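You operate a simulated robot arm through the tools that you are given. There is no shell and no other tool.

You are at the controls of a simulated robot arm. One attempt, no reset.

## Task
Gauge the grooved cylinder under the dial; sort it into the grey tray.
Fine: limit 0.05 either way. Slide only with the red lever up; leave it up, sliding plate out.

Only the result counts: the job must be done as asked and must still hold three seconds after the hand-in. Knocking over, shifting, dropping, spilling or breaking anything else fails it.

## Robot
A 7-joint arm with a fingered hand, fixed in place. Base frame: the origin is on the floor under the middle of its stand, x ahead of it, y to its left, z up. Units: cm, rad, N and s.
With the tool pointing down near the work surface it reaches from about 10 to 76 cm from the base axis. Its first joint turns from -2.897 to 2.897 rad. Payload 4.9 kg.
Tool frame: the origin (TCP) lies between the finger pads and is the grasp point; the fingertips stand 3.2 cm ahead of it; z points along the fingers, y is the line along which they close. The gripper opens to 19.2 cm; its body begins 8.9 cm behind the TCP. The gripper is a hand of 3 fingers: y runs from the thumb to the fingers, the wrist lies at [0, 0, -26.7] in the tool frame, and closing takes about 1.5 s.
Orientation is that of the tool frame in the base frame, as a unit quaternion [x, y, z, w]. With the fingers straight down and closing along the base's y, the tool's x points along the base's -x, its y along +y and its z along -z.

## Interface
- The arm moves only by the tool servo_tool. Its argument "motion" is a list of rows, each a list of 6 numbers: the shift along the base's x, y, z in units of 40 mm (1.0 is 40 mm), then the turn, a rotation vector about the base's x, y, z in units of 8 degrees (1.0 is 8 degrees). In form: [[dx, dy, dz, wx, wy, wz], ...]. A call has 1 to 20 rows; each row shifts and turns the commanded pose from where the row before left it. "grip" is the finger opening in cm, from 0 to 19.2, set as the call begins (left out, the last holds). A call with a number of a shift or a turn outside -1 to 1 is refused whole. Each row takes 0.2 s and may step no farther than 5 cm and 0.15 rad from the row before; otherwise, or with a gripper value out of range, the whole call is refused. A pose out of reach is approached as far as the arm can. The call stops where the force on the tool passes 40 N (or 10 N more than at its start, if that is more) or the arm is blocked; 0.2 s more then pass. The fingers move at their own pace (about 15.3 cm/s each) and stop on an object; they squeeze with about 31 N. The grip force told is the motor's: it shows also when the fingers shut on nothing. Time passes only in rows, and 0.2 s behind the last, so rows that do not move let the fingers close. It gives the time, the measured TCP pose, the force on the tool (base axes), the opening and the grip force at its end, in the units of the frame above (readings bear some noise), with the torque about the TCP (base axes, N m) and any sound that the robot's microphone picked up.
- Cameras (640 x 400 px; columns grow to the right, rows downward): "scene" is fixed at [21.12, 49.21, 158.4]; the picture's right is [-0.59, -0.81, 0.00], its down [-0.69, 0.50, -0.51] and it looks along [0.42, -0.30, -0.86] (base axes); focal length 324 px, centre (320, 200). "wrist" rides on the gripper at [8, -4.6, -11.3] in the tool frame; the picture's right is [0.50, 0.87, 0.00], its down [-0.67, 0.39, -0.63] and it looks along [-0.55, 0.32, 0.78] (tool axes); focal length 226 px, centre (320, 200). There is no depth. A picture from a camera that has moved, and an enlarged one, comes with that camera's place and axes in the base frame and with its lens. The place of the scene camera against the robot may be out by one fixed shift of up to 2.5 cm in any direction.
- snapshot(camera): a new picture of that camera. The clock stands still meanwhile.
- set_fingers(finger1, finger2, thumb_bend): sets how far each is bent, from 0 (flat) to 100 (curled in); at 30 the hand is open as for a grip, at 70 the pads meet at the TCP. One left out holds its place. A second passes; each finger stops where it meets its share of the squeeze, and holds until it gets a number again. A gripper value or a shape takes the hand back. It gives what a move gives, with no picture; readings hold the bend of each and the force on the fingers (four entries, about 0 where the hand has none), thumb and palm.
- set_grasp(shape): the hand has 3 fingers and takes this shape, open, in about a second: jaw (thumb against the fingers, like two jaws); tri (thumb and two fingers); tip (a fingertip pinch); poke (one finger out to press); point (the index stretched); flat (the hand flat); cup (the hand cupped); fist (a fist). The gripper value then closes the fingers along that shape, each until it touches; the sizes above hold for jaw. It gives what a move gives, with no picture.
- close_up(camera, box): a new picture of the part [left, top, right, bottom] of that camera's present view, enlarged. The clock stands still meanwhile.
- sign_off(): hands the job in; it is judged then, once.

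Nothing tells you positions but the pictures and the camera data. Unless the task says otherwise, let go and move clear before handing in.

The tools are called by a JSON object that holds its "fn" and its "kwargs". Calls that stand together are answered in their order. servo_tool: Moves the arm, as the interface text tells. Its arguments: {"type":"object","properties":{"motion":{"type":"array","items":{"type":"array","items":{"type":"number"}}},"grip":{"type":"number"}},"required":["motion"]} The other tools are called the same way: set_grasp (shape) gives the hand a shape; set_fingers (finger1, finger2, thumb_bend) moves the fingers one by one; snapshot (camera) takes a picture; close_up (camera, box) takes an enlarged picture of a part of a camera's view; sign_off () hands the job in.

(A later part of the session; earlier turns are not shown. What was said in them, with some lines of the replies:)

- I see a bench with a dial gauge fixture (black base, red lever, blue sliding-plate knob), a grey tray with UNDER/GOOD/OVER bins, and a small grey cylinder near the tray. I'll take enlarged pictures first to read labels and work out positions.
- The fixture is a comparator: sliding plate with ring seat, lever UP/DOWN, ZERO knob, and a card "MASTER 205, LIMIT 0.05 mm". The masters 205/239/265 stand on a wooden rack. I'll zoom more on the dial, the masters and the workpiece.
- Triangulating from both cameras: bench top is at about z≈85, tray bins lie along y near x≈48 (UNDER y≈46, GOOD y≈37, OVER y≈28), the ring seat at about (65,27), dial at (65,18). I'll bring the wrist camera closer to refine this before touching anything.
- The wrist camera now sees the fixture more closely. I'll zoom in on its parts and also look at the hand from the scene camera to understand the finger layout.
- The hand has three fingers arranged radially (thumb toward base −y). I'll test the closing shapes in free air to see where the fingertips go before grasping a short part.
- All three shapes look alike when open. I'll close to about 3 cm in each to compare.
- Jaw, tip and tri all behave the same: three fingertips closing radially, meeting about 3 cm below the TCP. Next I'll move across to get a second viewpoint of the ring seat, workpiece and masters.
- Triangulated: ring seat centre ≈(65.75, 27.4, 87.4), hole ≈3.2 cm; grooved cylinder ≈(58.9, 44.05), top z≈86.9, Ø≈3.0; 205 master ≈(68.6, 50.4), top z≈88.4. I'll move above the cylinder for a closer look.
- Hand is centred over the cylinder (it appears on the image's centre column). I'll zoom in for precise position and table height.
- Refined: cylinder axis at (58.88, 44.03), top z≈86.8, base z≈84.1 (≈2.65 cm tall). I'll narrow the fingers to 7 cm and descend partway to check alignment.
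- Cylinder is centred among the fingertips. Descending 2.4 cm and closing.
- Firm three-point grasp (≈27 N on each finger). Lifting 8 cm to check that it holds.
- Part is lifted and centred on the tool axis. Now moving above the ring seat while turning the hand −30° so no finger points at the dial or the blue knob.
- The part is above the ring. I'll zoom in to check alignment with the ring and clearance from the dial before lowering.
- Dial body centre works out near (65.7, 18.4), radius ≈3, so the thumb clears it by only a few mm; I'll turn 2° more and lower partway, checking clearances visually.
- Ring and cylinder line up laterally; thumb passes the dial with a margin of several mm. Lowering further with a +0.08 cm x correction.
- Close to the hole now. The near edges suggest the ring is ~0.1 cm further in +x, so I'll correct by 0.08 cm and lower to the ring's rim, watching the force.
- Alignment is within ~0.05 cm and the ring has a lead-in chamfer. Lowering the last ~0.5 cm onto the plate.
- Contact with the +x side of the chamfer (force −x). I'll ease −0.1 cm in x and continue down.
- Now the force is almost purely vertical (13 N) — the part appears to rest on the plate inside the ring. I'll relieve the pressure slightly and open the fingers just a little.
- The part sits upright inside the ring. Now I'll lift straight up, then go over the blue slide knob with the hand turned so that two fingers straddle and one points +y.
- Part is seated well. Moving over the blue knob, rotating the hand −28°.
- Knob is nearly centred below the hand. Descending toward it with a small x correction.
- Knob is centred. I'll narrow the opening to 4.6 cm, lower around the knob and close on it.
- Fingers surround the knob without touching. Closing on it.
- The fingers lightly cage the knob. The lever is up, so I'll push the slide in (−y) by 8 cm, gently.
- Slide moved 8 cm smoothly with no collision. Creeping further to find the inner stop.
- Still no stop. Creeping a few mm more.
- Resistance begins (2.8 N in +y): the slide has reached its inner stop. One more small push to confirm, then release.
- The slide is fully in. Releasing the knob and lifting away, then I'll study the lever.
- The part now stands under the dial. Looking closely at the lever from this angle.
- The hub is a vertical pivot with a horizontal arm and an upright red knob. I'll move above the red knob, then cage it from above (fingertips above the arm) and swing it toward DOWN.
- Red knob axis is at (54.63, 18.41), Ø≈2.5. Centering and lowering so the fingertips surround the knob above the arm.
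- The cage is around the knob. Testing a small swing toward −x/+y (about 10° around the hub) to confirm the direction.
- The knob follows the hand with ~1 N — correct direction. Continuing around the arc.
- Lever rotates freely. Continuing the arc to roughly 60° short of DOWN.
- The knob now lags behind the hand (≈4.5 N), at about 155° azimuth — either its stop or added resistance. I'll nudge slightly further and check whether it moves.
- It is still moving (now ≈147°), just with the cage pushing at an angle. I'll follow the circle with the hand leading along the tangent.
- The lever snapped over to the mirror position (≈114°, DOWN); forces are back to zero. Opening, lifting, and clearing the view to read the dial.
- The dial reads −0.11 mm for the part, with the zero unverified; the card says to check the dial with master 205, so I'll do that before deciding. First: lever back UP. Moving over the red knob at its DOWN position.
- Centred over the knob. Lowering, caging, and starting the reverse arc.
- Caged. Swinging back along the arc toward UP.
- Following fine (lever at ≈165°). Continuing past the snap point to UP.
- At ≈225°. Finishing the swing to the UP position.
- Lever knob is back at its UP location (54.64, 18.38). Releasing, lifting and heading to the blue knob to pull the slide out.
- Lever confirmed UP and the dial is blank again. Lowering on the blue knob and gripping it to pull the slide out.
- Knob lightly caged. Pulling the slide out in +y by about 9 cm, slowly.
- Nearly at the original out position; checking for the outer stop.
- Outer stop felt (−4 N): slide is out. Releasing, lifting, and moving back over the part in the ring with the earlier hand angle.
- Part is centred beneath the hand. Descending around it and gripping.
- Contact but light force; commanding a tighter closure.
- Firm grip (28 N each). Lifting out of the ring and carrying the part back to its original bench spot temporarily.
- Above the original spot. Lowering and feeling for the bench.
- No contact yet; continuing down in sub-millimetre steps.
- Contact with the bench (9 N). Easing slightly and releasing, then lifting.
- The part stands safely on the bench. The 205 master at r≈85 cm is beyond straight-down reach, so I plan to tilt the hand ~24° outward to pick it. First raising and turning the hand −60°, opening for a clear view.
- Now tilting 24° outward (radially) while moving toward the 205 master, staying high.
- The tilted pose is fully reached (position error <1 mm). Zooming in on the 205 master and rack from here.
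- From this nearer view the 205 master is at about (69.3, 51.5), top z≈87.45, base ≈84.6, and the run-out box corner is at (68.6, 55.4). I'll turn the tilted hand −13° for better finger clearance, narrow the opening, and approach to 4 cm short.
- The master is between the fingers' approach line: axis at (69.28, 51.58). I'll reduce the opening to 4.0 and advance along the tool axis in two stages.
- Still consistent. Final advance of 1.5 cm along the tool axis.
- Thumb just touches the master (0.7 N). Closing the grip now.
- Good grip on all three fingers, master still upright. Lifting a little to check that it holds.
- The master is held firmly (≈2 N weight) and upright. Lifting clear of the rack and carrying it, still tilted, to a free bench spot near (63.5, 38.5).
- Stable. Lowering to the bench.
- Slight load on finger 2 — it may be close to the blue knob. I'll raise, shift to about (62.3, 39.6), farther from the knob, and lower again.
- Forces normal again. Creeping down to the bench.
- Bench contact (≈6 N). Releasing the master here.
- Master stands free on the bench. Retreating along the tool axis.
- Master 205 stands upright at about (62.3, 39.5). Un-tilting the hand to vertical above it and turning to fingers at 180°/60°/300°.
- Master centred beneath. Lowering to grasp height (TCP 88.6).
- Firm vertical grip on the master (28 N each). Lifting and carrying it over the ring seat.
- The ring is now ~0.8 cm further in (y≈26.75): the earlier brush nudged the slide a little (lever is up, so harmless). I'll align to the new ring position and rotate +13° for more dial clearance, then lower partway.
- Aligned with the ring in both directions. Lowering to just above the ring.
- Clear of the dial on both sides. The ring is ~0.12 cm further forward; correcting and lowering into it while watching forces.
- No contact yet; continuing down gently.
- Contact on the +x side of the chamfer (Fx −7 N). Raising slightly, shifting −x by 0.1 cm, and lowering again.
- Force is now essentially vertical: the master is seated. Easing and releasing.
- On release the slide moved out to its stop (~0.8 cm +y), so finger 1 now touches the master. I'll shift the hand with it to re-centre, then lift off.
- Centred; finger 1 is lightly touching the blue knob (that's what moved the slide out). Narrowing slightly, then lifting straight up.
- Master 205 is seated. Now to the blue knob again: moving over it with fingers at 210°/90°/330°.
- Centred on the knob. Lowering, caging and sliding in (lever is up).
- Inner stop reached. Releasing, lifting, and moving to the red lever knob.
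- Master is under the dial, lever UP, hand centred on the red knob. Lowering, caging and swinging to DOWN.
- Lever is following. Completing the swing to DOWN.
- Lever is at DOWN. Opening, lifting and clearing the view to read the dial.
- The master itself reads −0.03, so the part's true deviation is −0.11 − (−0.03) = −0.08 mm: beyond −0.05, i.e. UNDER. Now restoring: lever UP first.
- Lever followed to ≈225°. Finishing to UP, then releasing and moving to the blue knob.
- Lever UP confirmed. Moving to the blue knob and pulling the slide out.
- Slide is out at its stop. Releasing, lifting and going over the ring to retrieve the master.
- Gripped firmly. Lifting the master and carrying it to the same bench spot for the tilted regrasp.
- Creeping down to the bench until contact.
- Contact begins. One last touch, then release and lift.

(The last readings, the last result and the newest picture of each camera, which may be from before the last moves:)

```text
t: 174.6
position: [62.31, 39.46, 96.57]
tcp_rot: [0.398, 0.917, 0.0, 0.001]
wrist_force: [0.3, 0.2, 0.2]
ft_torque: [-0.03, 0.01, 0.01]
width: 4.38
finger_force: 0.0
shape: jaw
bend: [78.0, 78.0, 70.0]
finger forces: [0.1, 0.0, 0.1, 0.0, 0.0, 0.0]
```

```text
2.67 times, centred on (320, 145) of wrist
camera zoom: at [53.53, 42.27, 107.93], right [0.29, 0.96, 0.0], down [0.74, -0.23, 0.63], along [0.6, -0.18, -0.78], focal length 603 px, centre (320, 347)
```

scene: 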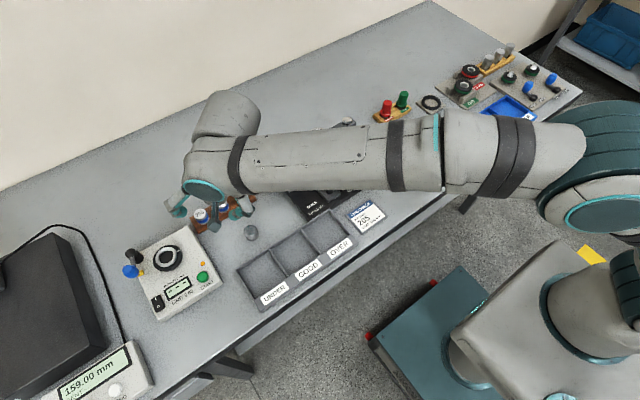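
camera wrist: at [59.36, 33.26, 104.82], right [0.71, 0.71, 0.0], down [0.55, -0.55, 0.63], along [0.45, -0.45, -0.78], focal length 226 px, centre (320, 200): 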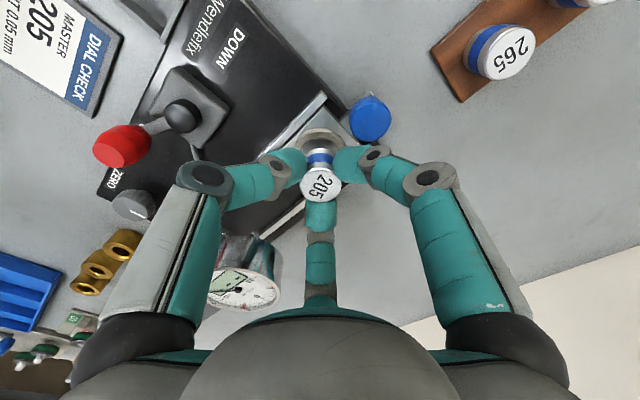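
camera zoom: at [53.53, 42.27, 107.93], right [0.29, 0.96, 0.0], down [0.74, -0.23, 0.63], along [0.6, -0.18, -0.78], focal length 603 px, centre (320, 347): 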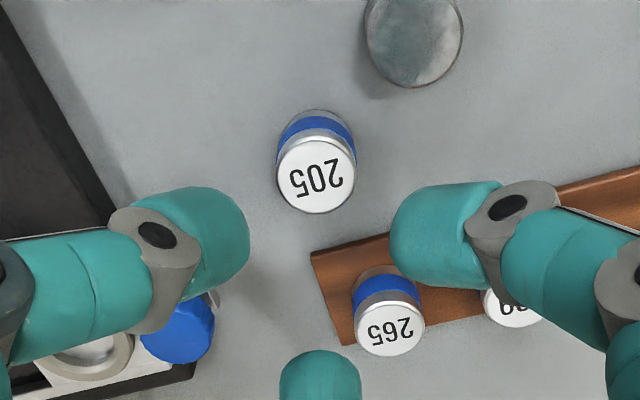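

Master is at ≈(62.2, 39.5). Now turning to the earlier yaw, tilting 24° outward, and backing off for the tilted regrasp.

{"fn": "servo_tool", "kwargs": {"motion": [[0, 0, 0.15, 0, 0, -0.8125], [0, 0, 0.15, 0, 0, -0.8125], [0, 0, 0.15, 0, 0, -0.8125], [0, 0, 0.15, 0, 0, -0.8125], [-0.255, -0.109, -0.2, 0.293, -0.69, 0], [-0.255, -0.109, -0.2, 0.293, -0.69, 0], [-0.255, -0.109, -0.2, 0.293, -0.69, 0], [-0.255, -0.109, -0.21, 0.293, -0.691, 0], [0, 0, 0, 0, 0, 0], [0, 0, 0, 0, 0, 0]]}}

{"fn": "snapshot", "kwargs": {"camera": "wrist"}}

{"fn": "close_up", "kwargs": {"camera": "wrist", "box": [240, 70, 400, 190]}}

```text
t: 176.8
position: [58.28, 37.71, 95.9]
tcp_rot: [0.581, 0.787, 0.18, 0.106]
wrist_force: [-1.1, 0.4, 0.0]
ft_torque: [0.02, 0.0, 0.02]
width: 4.37
finger_force: 0.2
shape: jaw
bend: [78.0, 78.0, 70.0]
finger forces: [0.0, 0.0, 0.0, 0.0, 0.0, 0.1]
```

```text
taken
camera wrist: at [47.5, 42.34, 104.62], right [0.61, 0.7, 0.37], down [0.31, -0.64, 0.71], along [0.73, -0.32, -0.6], focal length 226 px, centre (320, 200)
```

wrist: 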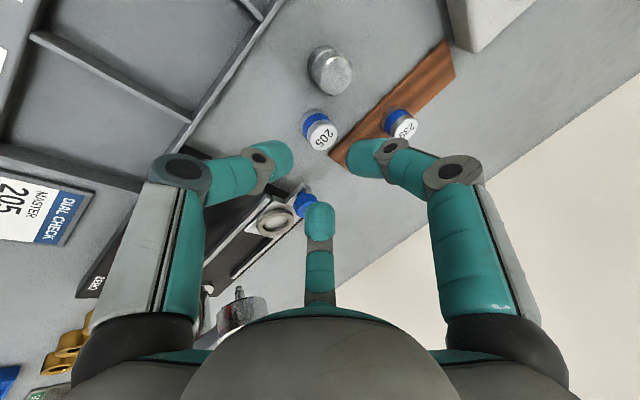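

```text
3.33 times, centred on (320, 130) of wrist
camera zoom: at [47.5, 42.34, 104.62], right [0.61, 0.7, 0.37], down [0.31, -0.64, 0.71], along [0.73, -0.32, -0.6], focal length 754 px, centre (320, 433)
```

zoom: 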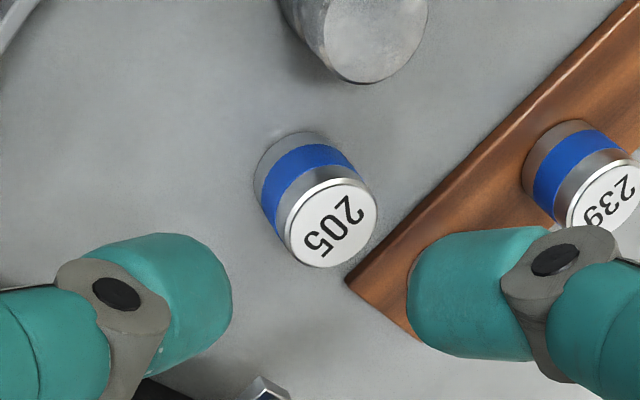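

Consistent position (62.18, 39.49). Advancing along the tool axis with 4.0 cm opening.

{"fn": "servo_tool", "kwargs": {"motion": [[0.152, 0.067, -0.3675, 0, 0, 0], [0.152, 0.067, -0.3675, 0, 0, 0], [0.152, 0.067, -0.3675, 0, 0, 0], [0.152, 0.067, -0.3675, 0, 0, 0], [0.076, 0.033, -0.18, 0, 0, 0], [0, 0, 0, 0, 0, 0]], "grip": 4.0}}

{"fn": "close_up", "kwargs": {"camera": "wrist", "box": [240, 110, 400, 230]}}

{"fn": "servo_tool", "kwargs": {"motion": [[0.076, 0.033, -0.18, 0, 0, 0], [0, 0, 0, 0, 0, 0]]}}

{"fn": "close_up", "kwargs": {"camera": "wrist", "box": [240, 110, 400, 230]}}

```text
t: 178.2
position: [60.96, 39.0, 89.34]
tcp_rot: [0.582, 0.787, 0.179, 0.105]
wrist_force: [0.8, -0.6, 0.7]
ft_torque: [-0.01, 0.01, 0.01]
width: 4.02
finger_force: 0.1
shape: jaw
bend: [77.0, 77.0, 70.0]
finger forces: [0.1, 0.0, 0.0, 0.1, 0.1, 0.1]
```

```text
3.33 times, centred on (320, 170) of wrist
camera zoom: at [50.24, 43.6, 98.09], right [0.61, 0.7, 0.37], down [0.31, -0.64, 0.71], along [0.73, -0.32, -0.6], focal length 754 px, centre (320, 300)
```

zoom: 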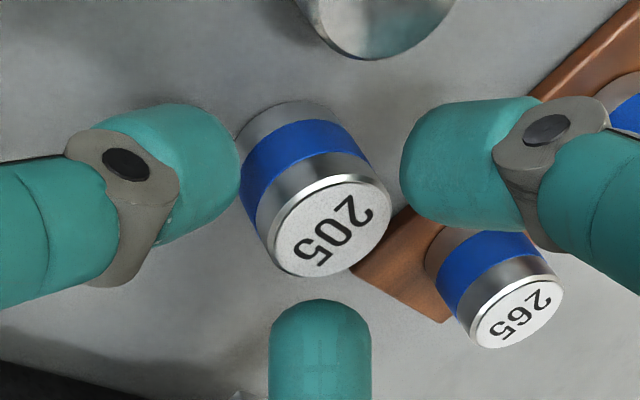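

```text
t: 178.8
position: [61.25, 39.11, 88.53]
tcp_rot: [0.581, 0.786, 0.179, 0.106]
wrist_force: [0.4, -0.2, 0.1]
ft_torque: [0.04, -0.02, 0.01]
width: 4.05
finger_force: 0.0
shape: jaw
bend: [77.0, 77.0, 70.0]
finger forces: [0.1, 0.0, 0.1, 0.0, 0.1, 0.0]
```

```text
3.33 times, centred on (320, 170) of wrist
camera zoom: at [50.55, 43.72, 97.4], right [0.61, 0.7, 0.37], down [0.31, -0.64, 0.71], along [0.73, -0.32, -0.6], focal length 754 px, centre (320, 300)
```

zoom: 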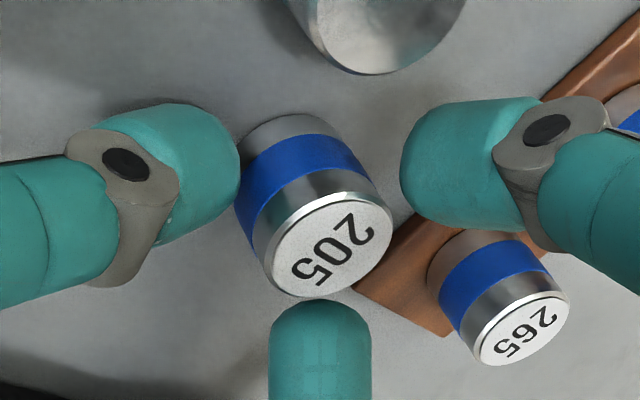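

{"fn": "servo_tool", "kwargs": {"motion": [[0, 0, 0, 0, 0, 0], [0, 0, 0, 0, 0, 0], [0, 0, 0, 0, 0, 0], [0, 0, 0, 0, 0, 0], [0, 0, 0, 0, 0, 0], [0, 0, 0, 0, 0, 0], [0, 0, 0, 0, 0, 0]], "grip": 1.5}}

{"fn": "close_up", "kwargs": {"camera": "wrist", "box": [240, 110, 400, 230]}}

{"fn": "servo_tool", "kwargs": {"motion": [[0, 0, 0.1, 0, 0, 0], [0, 0, 0.15, 0, 0, 0], [0, 0, 0.25, 0, 0, 0], [0, 0, 0, 0, 0, 0]]}}

{"fn": "close_up", "kwargs": {"camera": "wrist", "box": [240, 110, 400, 230]}}

```text
t: 180.4
position: [61.3, 38.98, 88.58]
tcp_rot: [0.582, 0.786, 0.179, 0.106]
wrist_force: [-1.2, 0.7, 0.3]
ft_torque: [-0.01, 0.04, -0.01]
width: 2.56
finger_force: 31.2
shape: jaw
bend: [76.0, 76.0, 70.0]
finger forces: [27.3, 27.8, 0.2, 0.0, 25.8, 0.0]
```

```text
3.33 times, centred on (320, 170) of wrist
camera zoom: at [50.53, 43.71, 97.38], right [0.61, 0.7, 0.37], down [0.31, -0.64, 0.71], along [0.73, -0.32, -0.6], focal length 754 px, centre (320, 300)
```

zoom: 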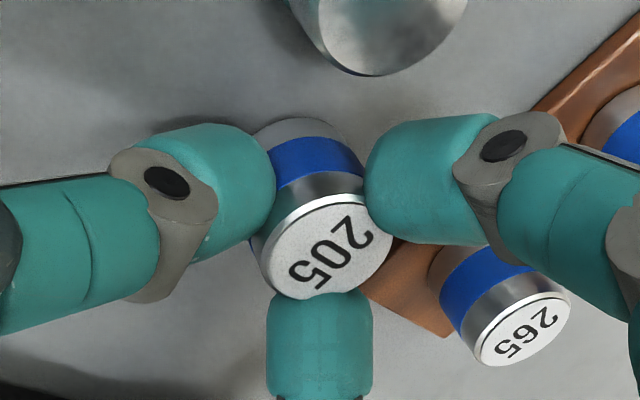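

```text
t: 181.4
position: [61.29, 39.17, 90.67]
tcp_rot: [0.581, 0.787, 0.178, 0.105]
wrist_force: [-0.1, 0.6, -2.0]
ft_torque: [-0.01, 0.02, 0.0]
width: 2.55
finger_force: 31.2
shape: jaw
bend: [76.0, 76.0, 70.0]
finger forces: [27.1, 27.7, 0.0, 0.0, 24.9, 0.0]
```

```text
3.33 times, centred on (320, 170) of wrist
camera zoom: at [50.52, 43.77, 99.35], right [0.61, 0.7, 0.37], down [0.31, -0.64, 0.71], along [0.73, -0.32, -0.6], focal length 754 px, centre (320, 300)
```

zoom: 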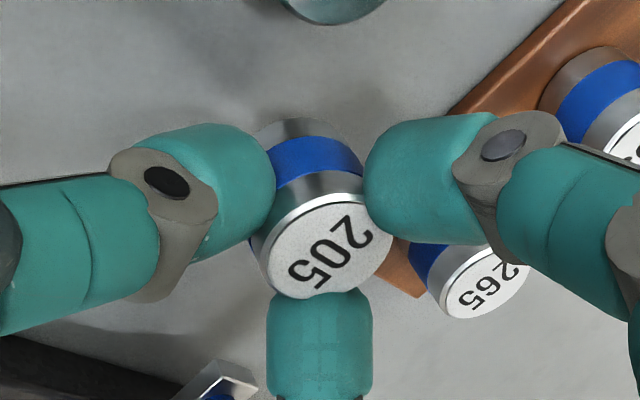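

Held securely. Lifting and carrying the master back above its place on the rack.

{"fn": "servo_tool", "kwargs": {"motion": [[0, 0, 0.35, 0, 0, 0], [0, 0, 0.45, 0, 0, 0], [0, 0, 0.45, 0, 0, 0], [0.1, 0.17, 0, 0, 0, 0], [0.22, 0.37, 0, 0, 0, 0], [0.27, 0.456, 0, 0, 0, 0], [0.27, 0.456, 0, 0, 0, 0], [0.27, 0.456, 0, 0, 0, 0], [0.27, 0.456, 0, 0, 0, 0], [0.22, 0.37, 0, 0, 0, 0], [0.167, 0.281, 0, 0, 0, 0], [0, 0, 0, 0, 0, 0], [0, 0, 0, 0, 0, 0]]}}

{"fn": "close_up", "kwargs": {"camera": "wrist", "box": [240, 90, 400, 230]}}

```text
t: 184.2
position: [68.48, 51.14, 95.53]
tcp_rot: [0.581, 0.787, 0.179, 0.106]
wrist_force: [-0.1, -0.2, -1.3]
ft_torque: [-0.03, 0.01, 0.01]
width: 2.55
finger_force: 31.6
shape: jaw
bend: [76.0, 76.0, 70.0]
finger forces: [27.2, 27.7, 0.0, 0.1, 24.9, 0.0]
```

```text
2.86 times, centred on (320, 160) of wrist
camera zoom: at [57.7, 55.77, 104.37], right [0.61, 0.7, 0.37], down [0.31, -0.64, 0.71], along [0.73, -0.32, -0.6], focal length 646 px, centre (320, 314)
```

zoom: 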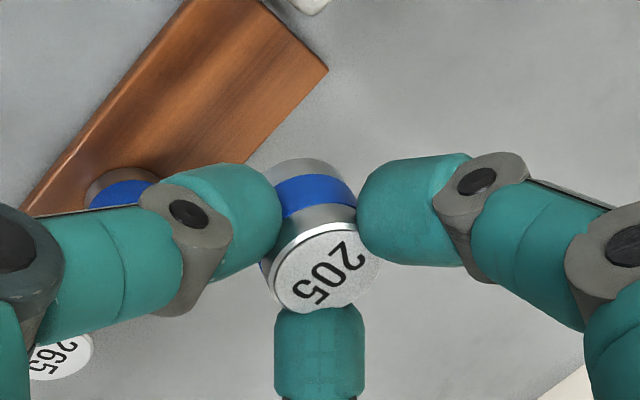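

Positioned. Lowering toward the rack surface.

{"fn": "servo_tool", "kwargs": {"motion": [[-0.005, 0.012, -0.4, 0, 0, 0], [0, 0, -0.5, 0, 0, 0], [0, 0, -0.35, 0, 0, 0], [0, 0, -0.2, 0, 0, 0], [0, 0, -0.05, 0, 0, 0], [0, 0, 0, 0, 0, 0]]}}

{"fn": "close_up", "kwargs": {"camera": "wrist", "box": [240, 90, 400, 230]}}

```text
t: 185.6
position: [68.44, 51.22, 89.45]
tcp_rot: [0.582, 0.786, 0.18, 0.106]
wrist_force: [-0.2, 0.5, -1.1]
ft_torque: [-0.06, 0.06, 0.0]
width: 2.56
finger_force: 30.6
shape: jaw
bend: [76.0, 76.0, 70.0]
finger forces: [27.1, 27.7, 0.0, 0.0, 25.0, 0.1]
```

```text
2.86 times, centred on (320, 160) of wrist
camera zoom: at [57.67, 55.78, 98.32], right [0.61, 0.7, 0.37], down [0.31, -0.64, 0.71], along [0.73, -0.32, -0.6], focal length 646 px, centre (320, 314)
```

zoom: 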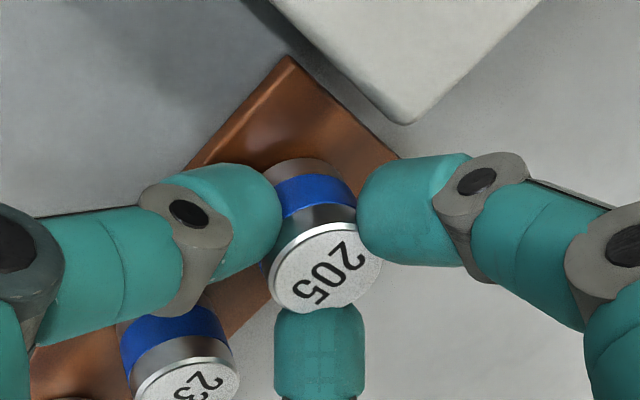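

{"fn": "servo_tool", "kwargs": {"motion": [[0, 0, -0.03, 0, 0, 0], [0, 0, -0.02, 0, 0, 0], [0, 0, 0, 0, 0, 0]]}}

{"fn": "servo_tool", "kwargs": {"motion": [[0, 0, -0.02, 0, 0, 0], [0, 0, 0, 0, 0, 0]]}}

{"fn": "servo_tool", "kwargs": {"motion": [[0, 0, -0.02, 0, 0, 0], [0, 0, 0, 0, 0, 0]]}}

```text
t: 186.4
position: [68.42, 51.14, 89.39]
tcp_rot: [0.581, 0.787, 0.179, 0.106]
wrist_force: [-0.4, -0.6, -1.0]
ft_torque: [0.0, 0.04, 0.01]
width: 2.55
finger_force: 30.6
shape: jaw
bend: [76.0, 76.0, 70.0]
finger forces: [27.2, 27.6, 0.0, 0.1, 24.9, 0.0]
```

```text
t: 187.0
position: [68.4, 51.27, 89.1]
tcp_rot: [0.582, 0.786, 0.18, 0.107]
wrist_force: [-0.1, 0.0, -1.4]
ft_torque: [0.01, 0.0, 0.03]
width: 2.55
finger_force: 31.1
shape: jaw
bend: [76.0, 76.0, 70.0]
finger forces: [27.2, 27.5, 0.0, 0.1, 24.9, 0.0]
```

```text
t: 187.6
position: [68.47, 51.26, 89.18]
tcp_rot: [0.581, 0.787, 0.179, 0.106]
wrist_force: [-0.6, -1.0, 0.7]
ft_torque: [-0.03, 0.05, 0.02]
width: 2.56
finger_force: 30.7
shape: jaw
bend: [76.0, 76.0, 70.0]
finger forces: [27.6, 28.0, 0.0, 0.0, 25.8, 0.0]
```

Contact is starting at the expected height. One more tiny press, then release.

{"fn": "servo_tool", "kwargs": {"motion": [[0, 0, -0.02, 0, 0, 0], [0, 0, 0, 0, 0, 0]]}}

{"fn": "close_up", "kwargs": {"camera": "wrist", "box": [240, 110, 400, 230]}}

```text
t: 188.2
position: [68.55, 51.24, 89.12]
tcp_rot: [0.581, 0.787, 0.18, 0.106]
wrist_force: [-0.9, -0.7, 3.4]
ft_torque: [-0.07, 0.06, -0.02]
width: 2.56
finger_force: 30.6
shape: jaw
bend: [76.0, 76.0, 70.0]
finger forces: [28.3, 28.8, 0.0, 0.0, 27.1, 0.0]
```

```text
3.33 times, centred on (320, 170) of wrist
camera zoom: at [57.73, 55.84, 97.95], right [0.61, 0.7, 0.37], down [0.3, -0.64, 0.71], along [0.73, -0.32, -0.6], focal length 754 px, centre (320, 300)
```

zoom: 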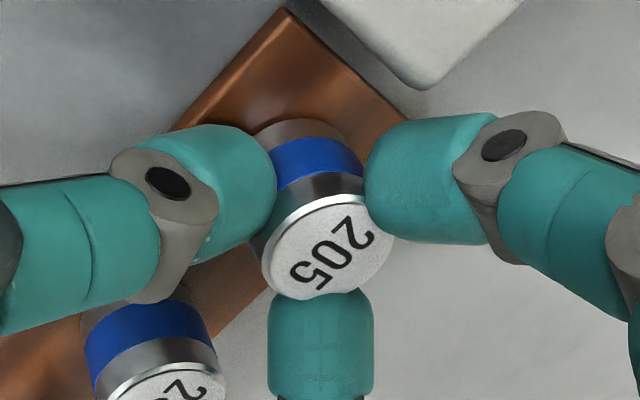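

The master's axis computes to (69.26, 51.60) — its original place. Releasing and retreating along the tool axis.

{"fn": "servo_tool", "kwargs": {"motion": [[0, 0, 0, 0, 0, 0], [0, 0, 0, 0, 0, 0], [0, 0, 0, 0, 0, 0]], "grip": 4.0}}

{"fn": "close_up", "kwargs": {"camera": "wrist", "box": [240, 110, 400, 230]}}

```text
t: 189.0
position: [68.4, 51.19, 88.95]
tcp_rot: [0.581, 0.787, 0.179, 0.105]
wrist_force: [0.7, 0.4, 0.5]
ft_torque: [-0.01, -0.03, 0.0]
width: 4.01
finger_force: 0.1
shape: jaw
bend: [77.0, 77.0, 70.0]
finger forces: [0.0, 0.0, 0.1, 0.0, 0.0, 0.1]
```

```text
3.33 times, centred on (320, 170) of wrist
camera zoom: at [57.7, 55.83, 97.84], right [0.61, 0.7, 0.37], down [0.31, -0.64, 0.71], along [0.73, -0.32, -0.6], focal length 754 px, centre (320, 300)
```

zoom: 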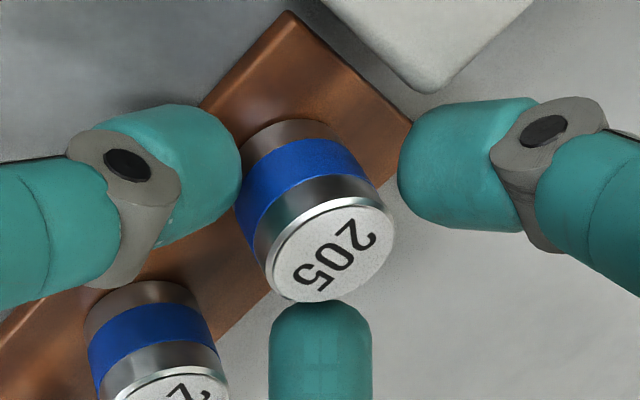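

{"fn": "servo_tool", "kwargs": {"motion": [[-0.045, -0.019, 0.11, 0, 0, 0], [-0.09, -0.038, 0.22, 0, 0, 0], [-0.14, -0.059, 0.34, 0, 0, 0], [-0.19, -0.08, 0.46, 0, 0, 0], [-0.19, -0.08, 0.46, 0, 0, 0], [-0.1, -0.05, 0.46, 0, 0, 0], [0, 0, 0, 0, 0, 0]]}}

{"fn": "snapshot", "kwargs": {"camera": "wrist"}}

{"fn": "close_up", "kwargs": {"camera": "wrist", "box": [220, 80, 400, 220]}}

```text
t: 190.6
position: [65.37, 49.89, 97.27]
tcp_rot: [0.581, 0.787, 0.179, 0.106]
wrist_force: [-0.1, 0.3, -0.5]
ft_torque: [0.01, -0.02, 0.02]
width: 3.99
finger_force: 0.0
shape: jaw
bend: [77.0, 77.0, 70.0]
finger forces: [0.1, 0.0, 0.0, 0.0, 0.0, 0.0]
```

```text
taken
camera wrist: at [54.67, 54.43, 106.13], right [0.61, 0.7, 0.37], down [0.31, -0.64, 0.71], along [0.73, -0.32, -0.6], focal length 226 px, centre (320, 200)
```

wrist: 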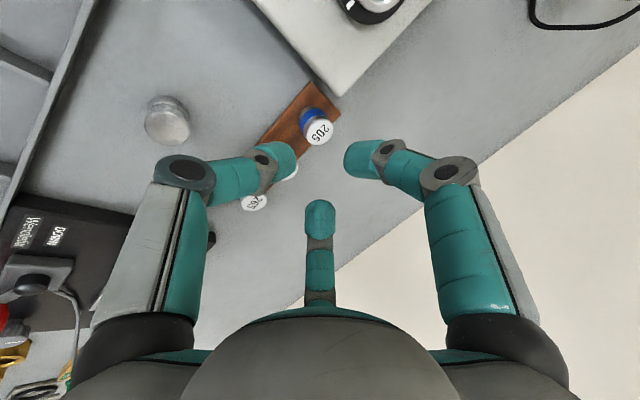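

```text
2.86 times, centred on (310, 150) of wrist
camera zoom: at [54.67, 54.43, 106.13], right [0.61, 0.7, 0.37], down [0.31, -0.64, 0.71], along [0.73, -0.32, -0.6], focal length 646 px, centre (349, 343)
```

zoom: 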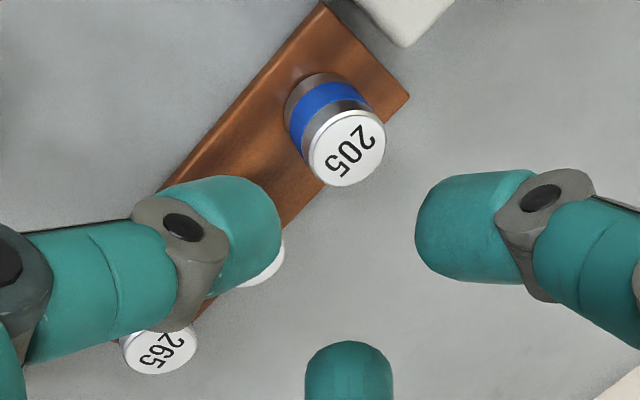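

The 205 master is back in its place, upright. Un-tilting and moving over the grooved cylinder.

{"fn": "servo_tool", "kwargs": {"motion": [[-0.4025, -0.364, 0.1, -0.293, 0.69, 0], [-0.4025, -0.364, 0.1, -0.293, 0.69, 0], [-0.4025, -0.364, 0, -0.293, 0.69, 0], [-0.4025, -0.364, 0, -0.293, 0.691, 0], [0, 0, 0, 0, 0, 0], [0, 0, 0, 0, 0, 0]], "grip": 6.5}}

{"fn": "snapshot", "kwargs": {"camera": "wrist"}}

{"fn": "close_up", "kwargs": {"camera": "wrist", "box": [240, 80, 400, 200]}}

```text
t: 192.0
position: [59.01, 44.08, 98.04]
tcp_rot: [0.594, 0.804, 0.001, 0.0]
wrist_force: [0.7, -0.8, -0.4]
ft_torque: [0.03, 0.02, 0.04]
width: 6.47
finger_force: 0.2
shape: jaw
bend: [45.0, 45.0, 70.0]
finger forces: [0.0, 0.0, 0.0, 0.0, 0.0, 0.1]
```

```text
taken
camera wrist: at [52.16, 50.36, 109.34], right [0.68, 0.73, 0.0], down [0.57, -0.53, 0.63], along [0.46, -0.43, -0.78], focal length 226 px, centre (320, 200)
```

wrist: 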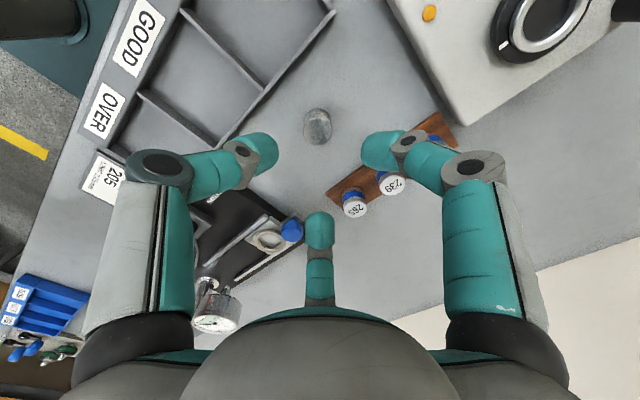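

```text
3.33 times, centred on (320, 140) of wrist
camera zoom: at [52.16, 50.36, 109.34], right [0.68, 0.73, 0.0], down [0.57, -0.53, 0.63], along [0.46, -0.43, -0.78], focal length 754 px, centre (320, 400)
```

zoom: 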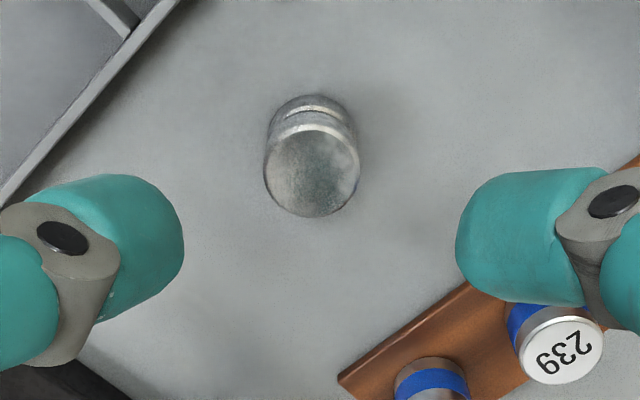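

Part is at (58.74, 43.88). Descending and gripping it.

{"fn": "servo_tool", "kwargs": {"motion": [[-0.042, -0.045, -0.5, 0, 0, 0], [0, 0, -0.6, 0, 0, 0], [0, 0, -0.6, 0, 0, 0], [0, 0, -0.4, 0, 0, 0], [0, 0, -0.27, 0, 0, 0], [0, 0, 0, 0, 0, 0]]}}

{"fn": "close_up", "kwargs": {"camera": "wrist", "box": [240, 110, 400, 230]}}

{"fn": "servo_tool", "kwargs": {"motion": [[0, 0, 0, 0, 0, 0], [0, 0, 0, 0, 0, 0], [0, 0, 0, 0, 0, 0], [0, 0, 0, 0, 0, 0], [0, 0, 0, 0, 0, 0], [0, 0, 0, 0, 0, 0], [0, 0, 0, 0, 0, 0]], "grip": 1.6}}

{"fn": "close_up", "kwargs": {"camera": "wrist", "box": [240, 110, 400, 230]}}

```text
t: 193.4
position: [58.74, 43.87, 88.64]
tcp_rot: [0.594, 0.805, 0.0, 0.0]
wrist_force: [0.2, 0.1, 0.2]
ft_torque: [-0.01, 0.02, 0.05]
width: 6.46
finger_force: 0.1
shape: jaw
bend: [45.0, 45.0, 70.0]
finger forces: [0.0, 0.1, 0.0, 0.0, 0.1, 0.0]
```

```text
3.33 times, centred on (320, 170) of wrist
camera zoom: at [51.97, 50.17, 99.92], right [0.68, 0.73, 0.0], down [0.57, -0.53, 0.63], along [0.46, -0.43, -0.78], focal length 754 px, centre (320, 300)
```

zoom: 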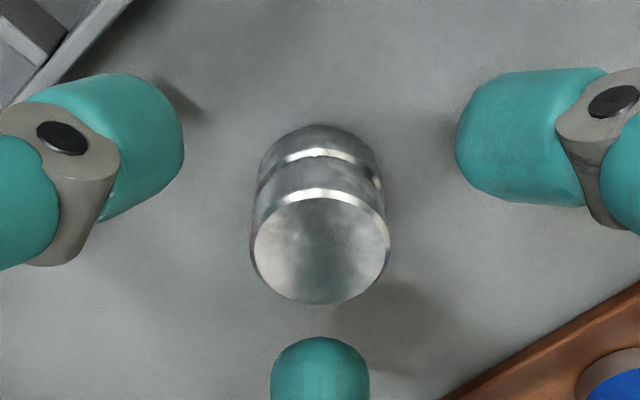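

```text
t: 195.0
position: [58.78, 43.77, 88.64]
tcp_rot: [0.594, 0.805, 0.001, 0.0]
wrist_force: [0.2, 0.3, -0.4]
ft_torque: [0.03, 0.01, 0.06]
width: 2.18
finger_force: 31.1
shape: jaw
bend: [75.0, 75.0, 70.0]
finger forces: [27.6, 28.5, 0.1, 0.0, 28.3, 0.1]
```

```text
3.33 times, centred on (320, 170) of wrist
camera zoom: at [51.97, 50.17, 99.92], right [0.68, 0.73, 0.0], down [0.57, -0.53, 0.63], along [0.46, -0.43, -0.78], focal length 754 px, centre (320, 300)
```

zoom: 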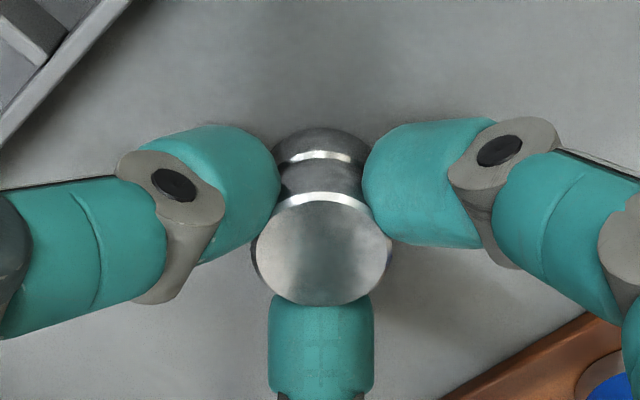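

Firm grip. Lifting and moving over the UNDER bin of the grey tray.

{"fn": "servo_tool", "kwargs": {"motion": [[0, 0, 0.25, 0, 0, 0], [0, 0, 0.5, 0, 0, 0], [0, 0, 0.7, 0, 0, 0], [0, 0, 0.65, 0, 0, 0], [-0.4, 0.13, 0, 0, 0, 0], [-0.45, 0.13, 0, 0, 0, 0], [-0.45, 0.13, 0, 0, 0, 0], [-0.45, 0.13, 0, 0, 0, 0], [-0.45, 0.13, 0, 0, 0, 0], [-0.45, 0.13, 0, 0, 0, 0], [0, 0, 0, 0, 0, 0], [0, 0, 0, 0, 0, 0]]}}

{"fn": "snapshot", "kwargs": {"camera": "wrist"}}

{"fn": "snapshot", "kwargs": {"camera": "scene"}}

```text
t: 197.6
position: [48.23, 47.09, 96.97]
tcp_rot: [0.594, 0.805, 0.0, -0.001]
wrist_force: [0.3, -0.5, -0.9]
ft_torque: [0.01, 0.03, -0.02]
width: 2.16
finger_force: 30.9
shape: jaw
bend: [75.0, 75.0, 70.0]
finger forces: [27.7, 28.5, 0.1, 0.0, 28.4, 0.0]
```

```text
taken
camera wrist: at [41.38, 53.32, 108.3], right [0.68, 0.73, 0.0], down [0.57, -0.53, 0.63], along [0.46, -0.43, -0.78], focal length 226 px, centre (320, 200)
```

wrist: 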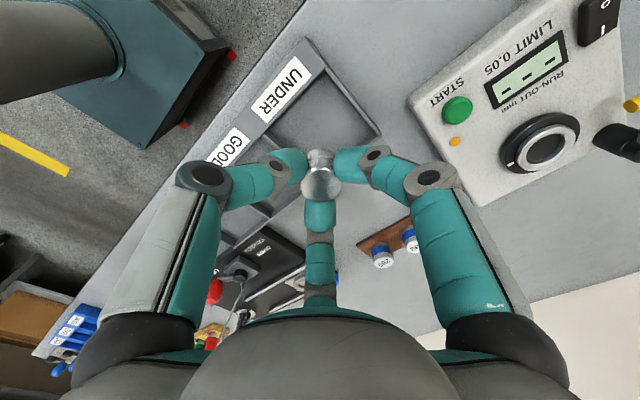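

```text
taken
```

scene: 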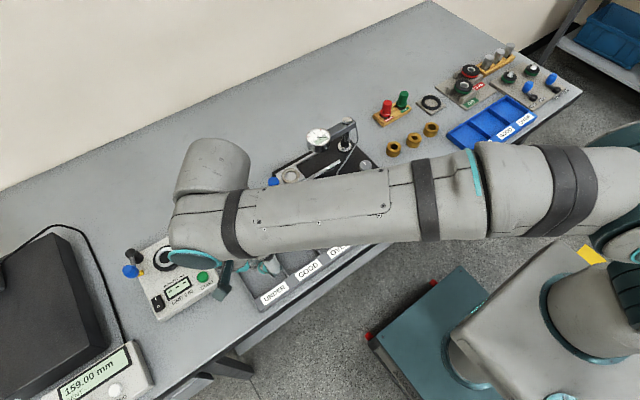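

{"fn": "close_up", "kwargs": {"camera": "wrist", "box": [220, 30, 420, 230]}}

{"fn": "close_up", "kwargs": {"camera": "scene", "box": [200, 230, 320, 320]}}

```text
2.00 times, centred on (320, 130) of wrist
camera zoom: at [41.38, 53.32, 108.3], right [0.68, 0.73, 0.0], down [0.57, -0.53, 0.63], along [0.46, -0.43, -0.78], focal length 452 px, centre (320, 340)
```

zoom: 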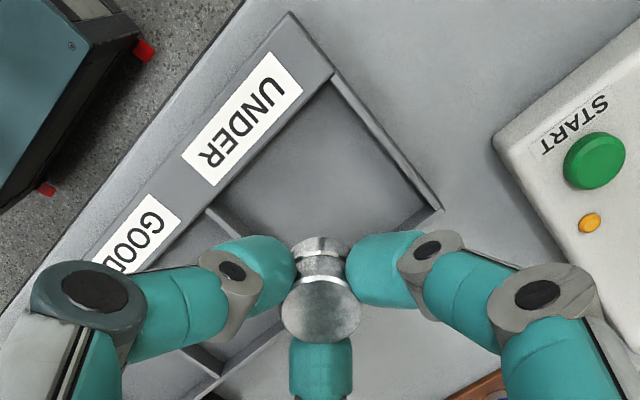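

```text
4.44 times, centred on (260, 275) of scene
camera zoom: at [21.12, 49.21, 158.4], right [-0.59, -0.81, 0.0], down [-0.69, 0.5, -0.51], along [0.42, -0.3, -0.86], focal length 1440 px, centre (587, -133)
```

zoom: 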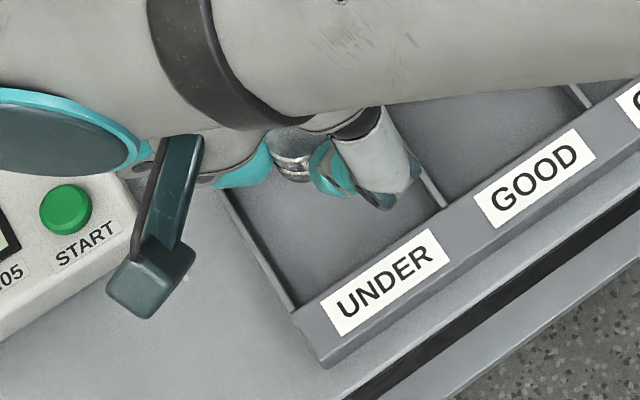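

UNDER bin interior spans x≈44.4–52.3, y≈42.6–51.2; the part hangs near its centre. Small x correction, then lowering into the bin.

{"fn": "servo_tool", "kwargs": {"motion": [[0.05, -0.02, -0.5, 0, 0, 0], [0, 0, -0.6, 0, 0, 0], [0, 0, -0.5, 0, 0, 0], [0, 0, -0.25, 0, 0, 0], [0, 0, 0, 0, 0, 0]]}}

{"fn": "close_up", "kwargs": {"camera": "wrist", "box": [220, 60, 420, 230]}}

{"fn": "servo_tool", "kwargs": {"motion": [[0, 0, -0.04, 0, 0, 0], [0, 0, -0.03, 0, 0, 0], [0, 0, 0, 0, 0, 0]]}}

{"fn": "servo_tool", "kwargs": {"motion": [[0, 0, -0.03, 0, 0, 0], [0, 0, 0, 0, 0, 0]]}}

```text
t: 198.8
position: [48.48, 46.9, 89.75]
tcp_rot: [0.594, 0.804, 0.0, -0.001]
wrist_force: [-0.4, 0.2, -0.6]
ft_torque: [-0.03, -0.02, 0.02]
width: 2.16
finger_force: 31.3
shape: jaw
bend: [75.0, 75.0, 70.0]
finger forces: [27.7, 28.5, 0.0, 0.1, 28.4, 0.0]
```

```text
2.35 times, centred on (320, 145) of wrist
camera zoom: at [41.61, 53.22, 100.93], right [0.68, 0.73, 0.0], down [0.57, -0.53, 0.63], along [0.46, -0.43, -0.78], focal length 532 px, centre (320, 329)
```

zoom: 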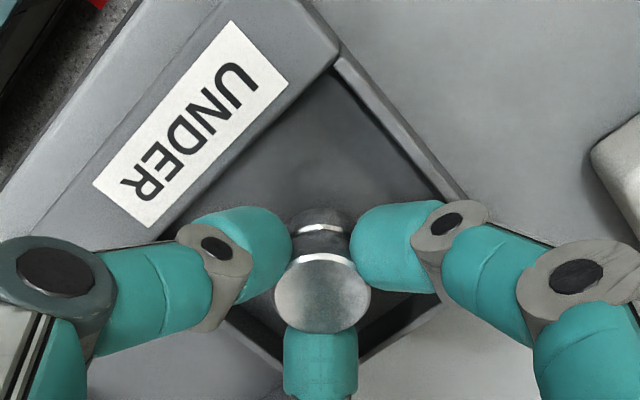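

```text
t: 199.6
position: [48.37, 46.99, 89.37]
tcp_rot: [0.595, 0.804, 0.001, 0.0]
wrist_force: [-0.3, -0.2, -0.4]
ft_torque: [0.0, 0.0, 0.06]
width: 2.17
finger_force: 31.0
shape: jaw
bend: [75.0, 75.0, 70.0]
finger forces: [27.9, 28.5, 0.0, 0.0, 28.4, 0.0]
```

```text
t: 200.2
position: [48.54, 46.99, 89.37]
tcp_rot: [0.594, 0.804, -0.001, 0.001]
wrist_force: [-0.2, -0.8, -0.2]
ft_torque: [-0.01, -0.04, -0.03]
width: 2.18
finger_force: 31.2
shape: jaw
bend: [75.0, 75.0, 70.0]
finger forces: [27.9, 28.5, 0.0, 0.0, 28.3, 0.1]
```

{"fn": "servo_tool", "kwargs": {"motion": [[0, 0, -0.03, 0, 0, 0], [0, 0, -0.02, 0, 0, 0], [0, 0, 0, 0, 0, 0]]}}

{"fn": "servo_tool", "kwargs": {"motion": [[0, 0, -0.03, 0, 0, 0], [0, 0, 0, 0, 0, 0]]}}

{"fn": "servo_tool", "kwargs": {"motion": [[0, 0, -0.025, 0, 0, 0], [0, 0, 0, 0, 0, 0]]}}

```text
t: 201.0
position: [48.47, 46.97, 88.99]
tcp_rot: [0.594, 0.804, 0.0, 0.0]
wrist_force: [-0.5, 1.0, 0.6]
ft_torque: [-0.05, -0.04, 0.0]
width: 2.18
finger_force: 30.9
shape: jaw
bend: [75.0, 75.0, 70.0]
finger forces: [27.8, 28.8, 0.0, 0.0, 28.5, 0.0]
```

```text
t: 201.6
position: [48.4, 46.96, 89.04]
tcp_rot: [0.595, 0.804, 0.001, 0.001]
wrist_force: [-0.4, -0.2, 6.5]
ft_torque: [-0.08, 0.03, 0.0]
width: 2.18
finger_force: 31.3
shape: jaw
bend: [75.0, 75.0, 70.0]
finger forces: [28.4, 30.2, 0.0, 0.1, 30.3, 0.1]
```

```text
t: 202.2
position: [48.37, 46.99, 88.98]
tcp_rot: [0.594, 0.804, 0.001, 0.0]
wrist_force: [-3.1, -2.5, 14.5]
ft_torque: [-0.12, 0.07, 0.01]
width: 2.22
finger_force: 31.8
shape: jaw
bend: [75.0, 75.0, 70.0]
finger forces: [29.6, 31.9, 0.0, 0.0, 33.4, 0.0]
```

Bin floor reached. Easing off, releasing with a small opening, and lifting.

{"fn": "servo_tool", "kwargs": {"motion": [[0, 0, 0.03, 0, 0, 0], [0, 0, 0, 0, 0, 0]]}}

{"fn": "servo_tool", "kwargs": {"motion": [[0, 0, 0, 0, 0, 0], [0, 0, 0, 0, 0, 0], [0, 0, 0, 0, 0, 0]], "grip": 4.2}}

{"fn": "close_up", "kwargs": {"camera": "wrist", "box": [240, 90, 400, 230]}}

{"fn": "servo_tool", "kwargs": {"motion": [[0, 0, 0.15, 0, 0, 0], [0, 0, 0.3, 0, 0, 0], [0, 0, 0.6, 0, 0, 0], [0, 0, 0.8, 0, 0, 0], [0, 0, 0.8, 0, 0, 0], [0, 0, 0, 0, 0, 0]]}}

{"fn": "snapshot", "kwargs": {"camera": "wrist"}}

```text
t: 202.8
position: [48.37, 46.96, 88.95]
tcp_rot: [0.594, 0.804, 0.001, 0.0]
wrist_force: [-1.5, 1.1, 12.8]
ft_torque: [0.0, 0.04, -0.02]
width: 2.23
finger_force: 30.8
shape: jaw
bend: [75.0, 75.0, 70.0]
finger forces: [30.9, 31.6, 0.0, 0.0, 32.2, 0.0]
```

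```text
t: 203.6
position: [48.33, 46.97, 88.94]
tcp_rot: [0.594, 0.804, -0.001, 0.0]
wrist_force: [0.0, -0.3, -0.6]
ft_torque: [0.0, -0.01, -0.02]
width: 4.19
finger_force: 0.0
shape: jaw
bend: [78.0, 78.0, 70.0]
finger forces: [0.0, 0.1, 0.0, 0.1, 0.0, 0.1]
```

```text
2.86 times, centred on (320, 160) of wrist
camera zoom: at [41.57, 53.17, 100.16], right [0.68, 0.73, 0.0], down [0.57, -0.53, 0.63], along [0.46, -0.43, -0.78], focal length 646 px, centre (320, 314)
```

zoom: 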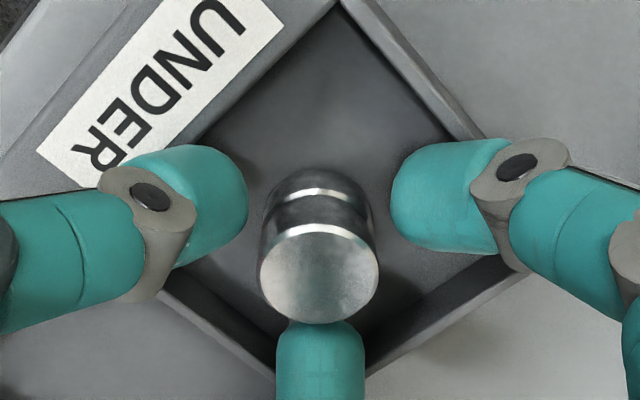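

```text
t: 205.0
position: [48.51, 46.97, 99.46]
tcp_rot: [0.593, 0.805, 0.0, 0.0]
wrist_force: [-0.3, 0.7, 0.6]
ft_torque: [-0.01, 0.01, 0.01]
width: 4.19
finger_force: 0.2
shape: jaw
bend: [78.0, 78.0, 70.0]
finger forces: [0.1, 0.0, 0.1, 0.0, 0.1, 0.0]
```

```text
taken
camera wrist: at [41.55, 53.2, 110.87], right [0.68, 0.73, 0.0], down [0.57, -0.53, 0.63], along [0.46, -0.43, -0.78], focal length 226 px, centre (320, 200)
```

wrist: 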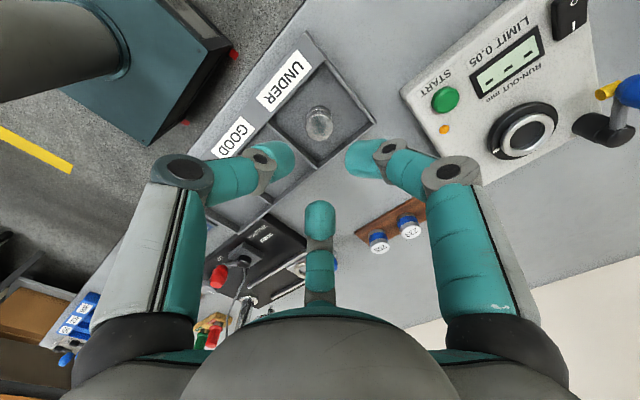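

The part is upright in the UNDER bin. Raising and moving the arm clear to inspect the whole bench.

{"fn": "servo_tool", "kwargs": {"motion": [[0, 0, 0.8, 0, 0, 0], [0, 0, 0.9, 0, 0, 0], [0, -0.2, 0.8, 0, 0, 0.4], [-0.2, -0.7, 0.4, 0, 0, 0.9], [-0.2, -0.8, 0.3, 0, 0, 0.9], [-0.2, -0.8, 0.3, 0, 0, 0.9], [-0.2, -0.8, 0.3, 0, 0, 0.9], [-0.2, -0.8, 0.2, 0, 0, 0.9], [-0.2, -0.8, 0, 0, 0, 0.9], [-0.2, -0.8, 0, 0, 0, 0.9], [-0.2, -0.8, 0, 0, 0, 0.9], [-0.2, -0.8, 0, 0, 0, 0.9], [-0.2, -0.5, 0, 0, 0, 0.6], [0, 0, 0, 0, 0, 0]], "grip": 10}}

{"fn": "snapshot", "kwargs": {"camera": "scene"}}

{"fn": "close_up", "kwargs": {"camera": "scene", "box": [180, 170, 400, 320]}}

{"fn": "close_up", "kwargs": {"camera": "scene", "box": [250, 110, 400, 220]}}

{"fn": "close_up", "kwargs": {"camera": "scene", "box": [190, 180, 270, 245]}}

{"fn": "close_up", "kwargs": {"camera": "scene", "box": [265, 160, 325, 200]}}

```text
t: 208.0
position: [40.52, 15.71, 115.66]
tcp_rot: [0.0, 1.0, 0.0, 0.0]
wrist_force: [-0.9, -0.1, 0.1]
ft_torque: [-0.01, 0.03, 0.01]
width: 9.95
finger_force: 0.1
shape: jaw
bend: [36.0, 36.0, 70.0]
finger forces: [0.0, 0.0, 0.1, 0.0, 0.0, 0.0]
```

```text
taken
```

scene: 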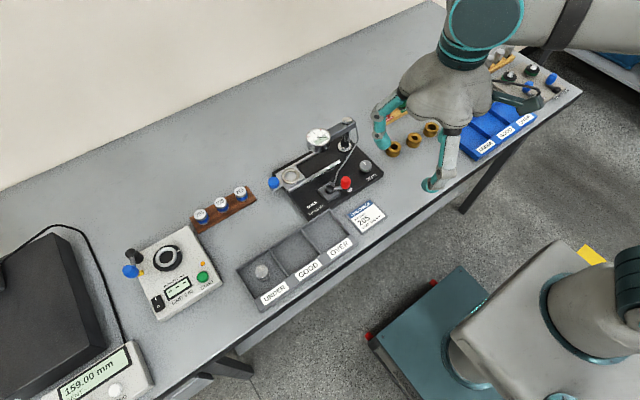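

```text
2.67 times, centred on (290, 245) of scene
camera zoom: at [21.12, 49.21, 158.4], right [-0.59, -0.81, 0.0], down [-0.69, 0.5, -0.51], along [0.42, -0.3, -0.86], focal length 864 px, centre (400, 80)
```

zoom: 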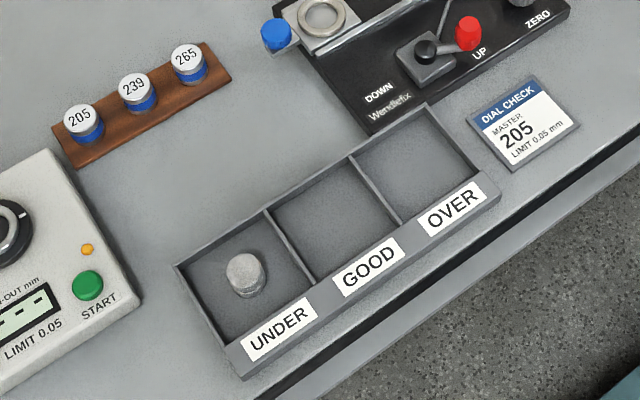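

```text
3.64 times, centred on (325, 165) of scene
camera zoom: at [21.12, 49.21, 158.4], right [-0.59, -0.81, 0.0], down [-0.69, 0.5, -0.51], along [0.42, -0.3, -0.86], focal length 1178 px, centre (302, 327)
```

zoom: 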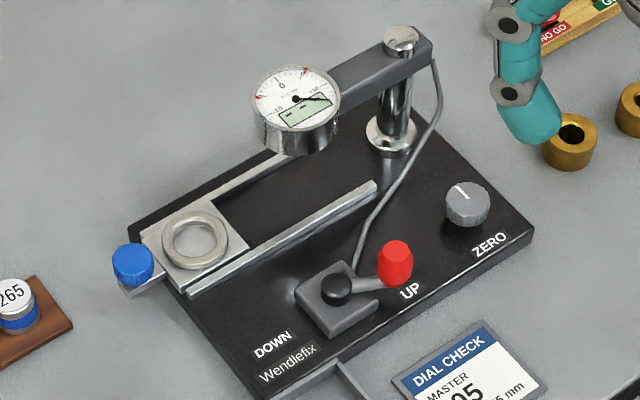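

```text
6.15 times, centred on (230, 212) of scene
camera zoom: at [21.12, 49.21, 158.4], right [-0.59, -0.81, 0.0], down [-0.69, 0.5, -0.51], along [0.42, -0.3, -0.86], focal length 1993 px, centre (874, 123)
```

zoom: 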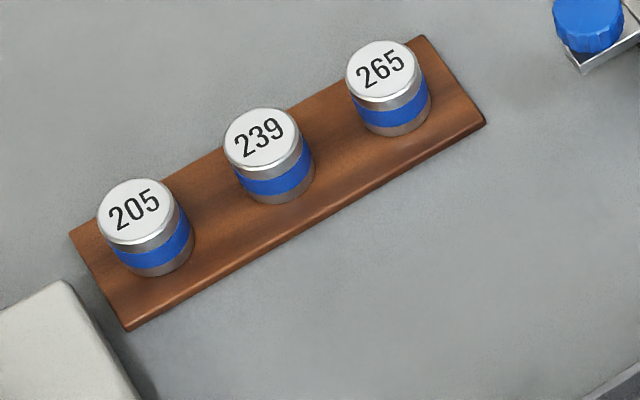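

```text
10.00 times, centred on (295, 180) of scene
camera zoom: at [21.12, 49.21, 158.4], right [-0.59, -0.81, 0.0], down [-0.69, 0.5, -0.51], along [0.42, -0.3, -0.86], focal length 3239 px, centre (570, 400)
```

zoom: 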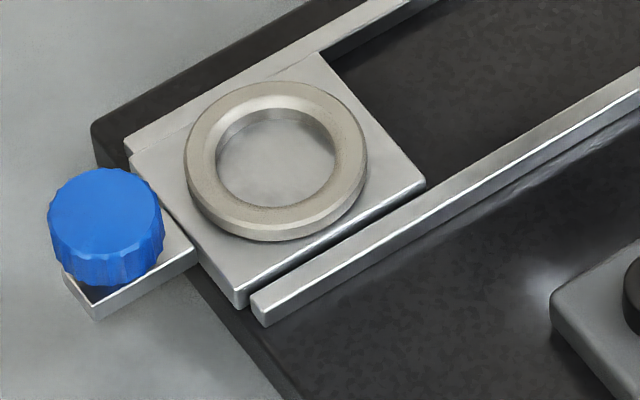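

Final check: the grooved cylinder stands in the UNDER bin, the red lever is UP, and the sliding plate is fully out and empty. The 205 master is back in place on its rack, and the tray, card and other items look as they did at the start. The part measured −0.08 mm against the 205 master (dial −0.11 on the part, −0.03 on the master), which is outside the 0.05 limit, so I'm handing in.

{"fn": "sign_off", "kwargs": {}}

```text
The job is handed in.
```

I gauged the grooved cylinder at 0.08 mm under size and put it in the UNDER bin of the grey tray. The job is handed in; I haven't been told the verdict.

- **Measurement:** the dial read −0.11 mm on the part. The card asks for a dial check with master 205, and that master read −0.03 mm, so the part is −0.08 mm against it. That is past the 0.05 mm limit.
- **Zero setting:** I did not turn the ZERO knob, so the dial still reads 0.03 mm low.
- **How it was left:** the red lever is up and the sliding plate is out and empty. Master 205 is back on its rack within about 1 mm of where it stood, and the arm is clear. Nothing else looked moved in the final pictures.
- **Slide contact:** while I was handling the master, a finger brushed the blue knob and moved the plate about 0.8 cm. The lever was up at the time, and I returned the plate to its outer stop afterwards.
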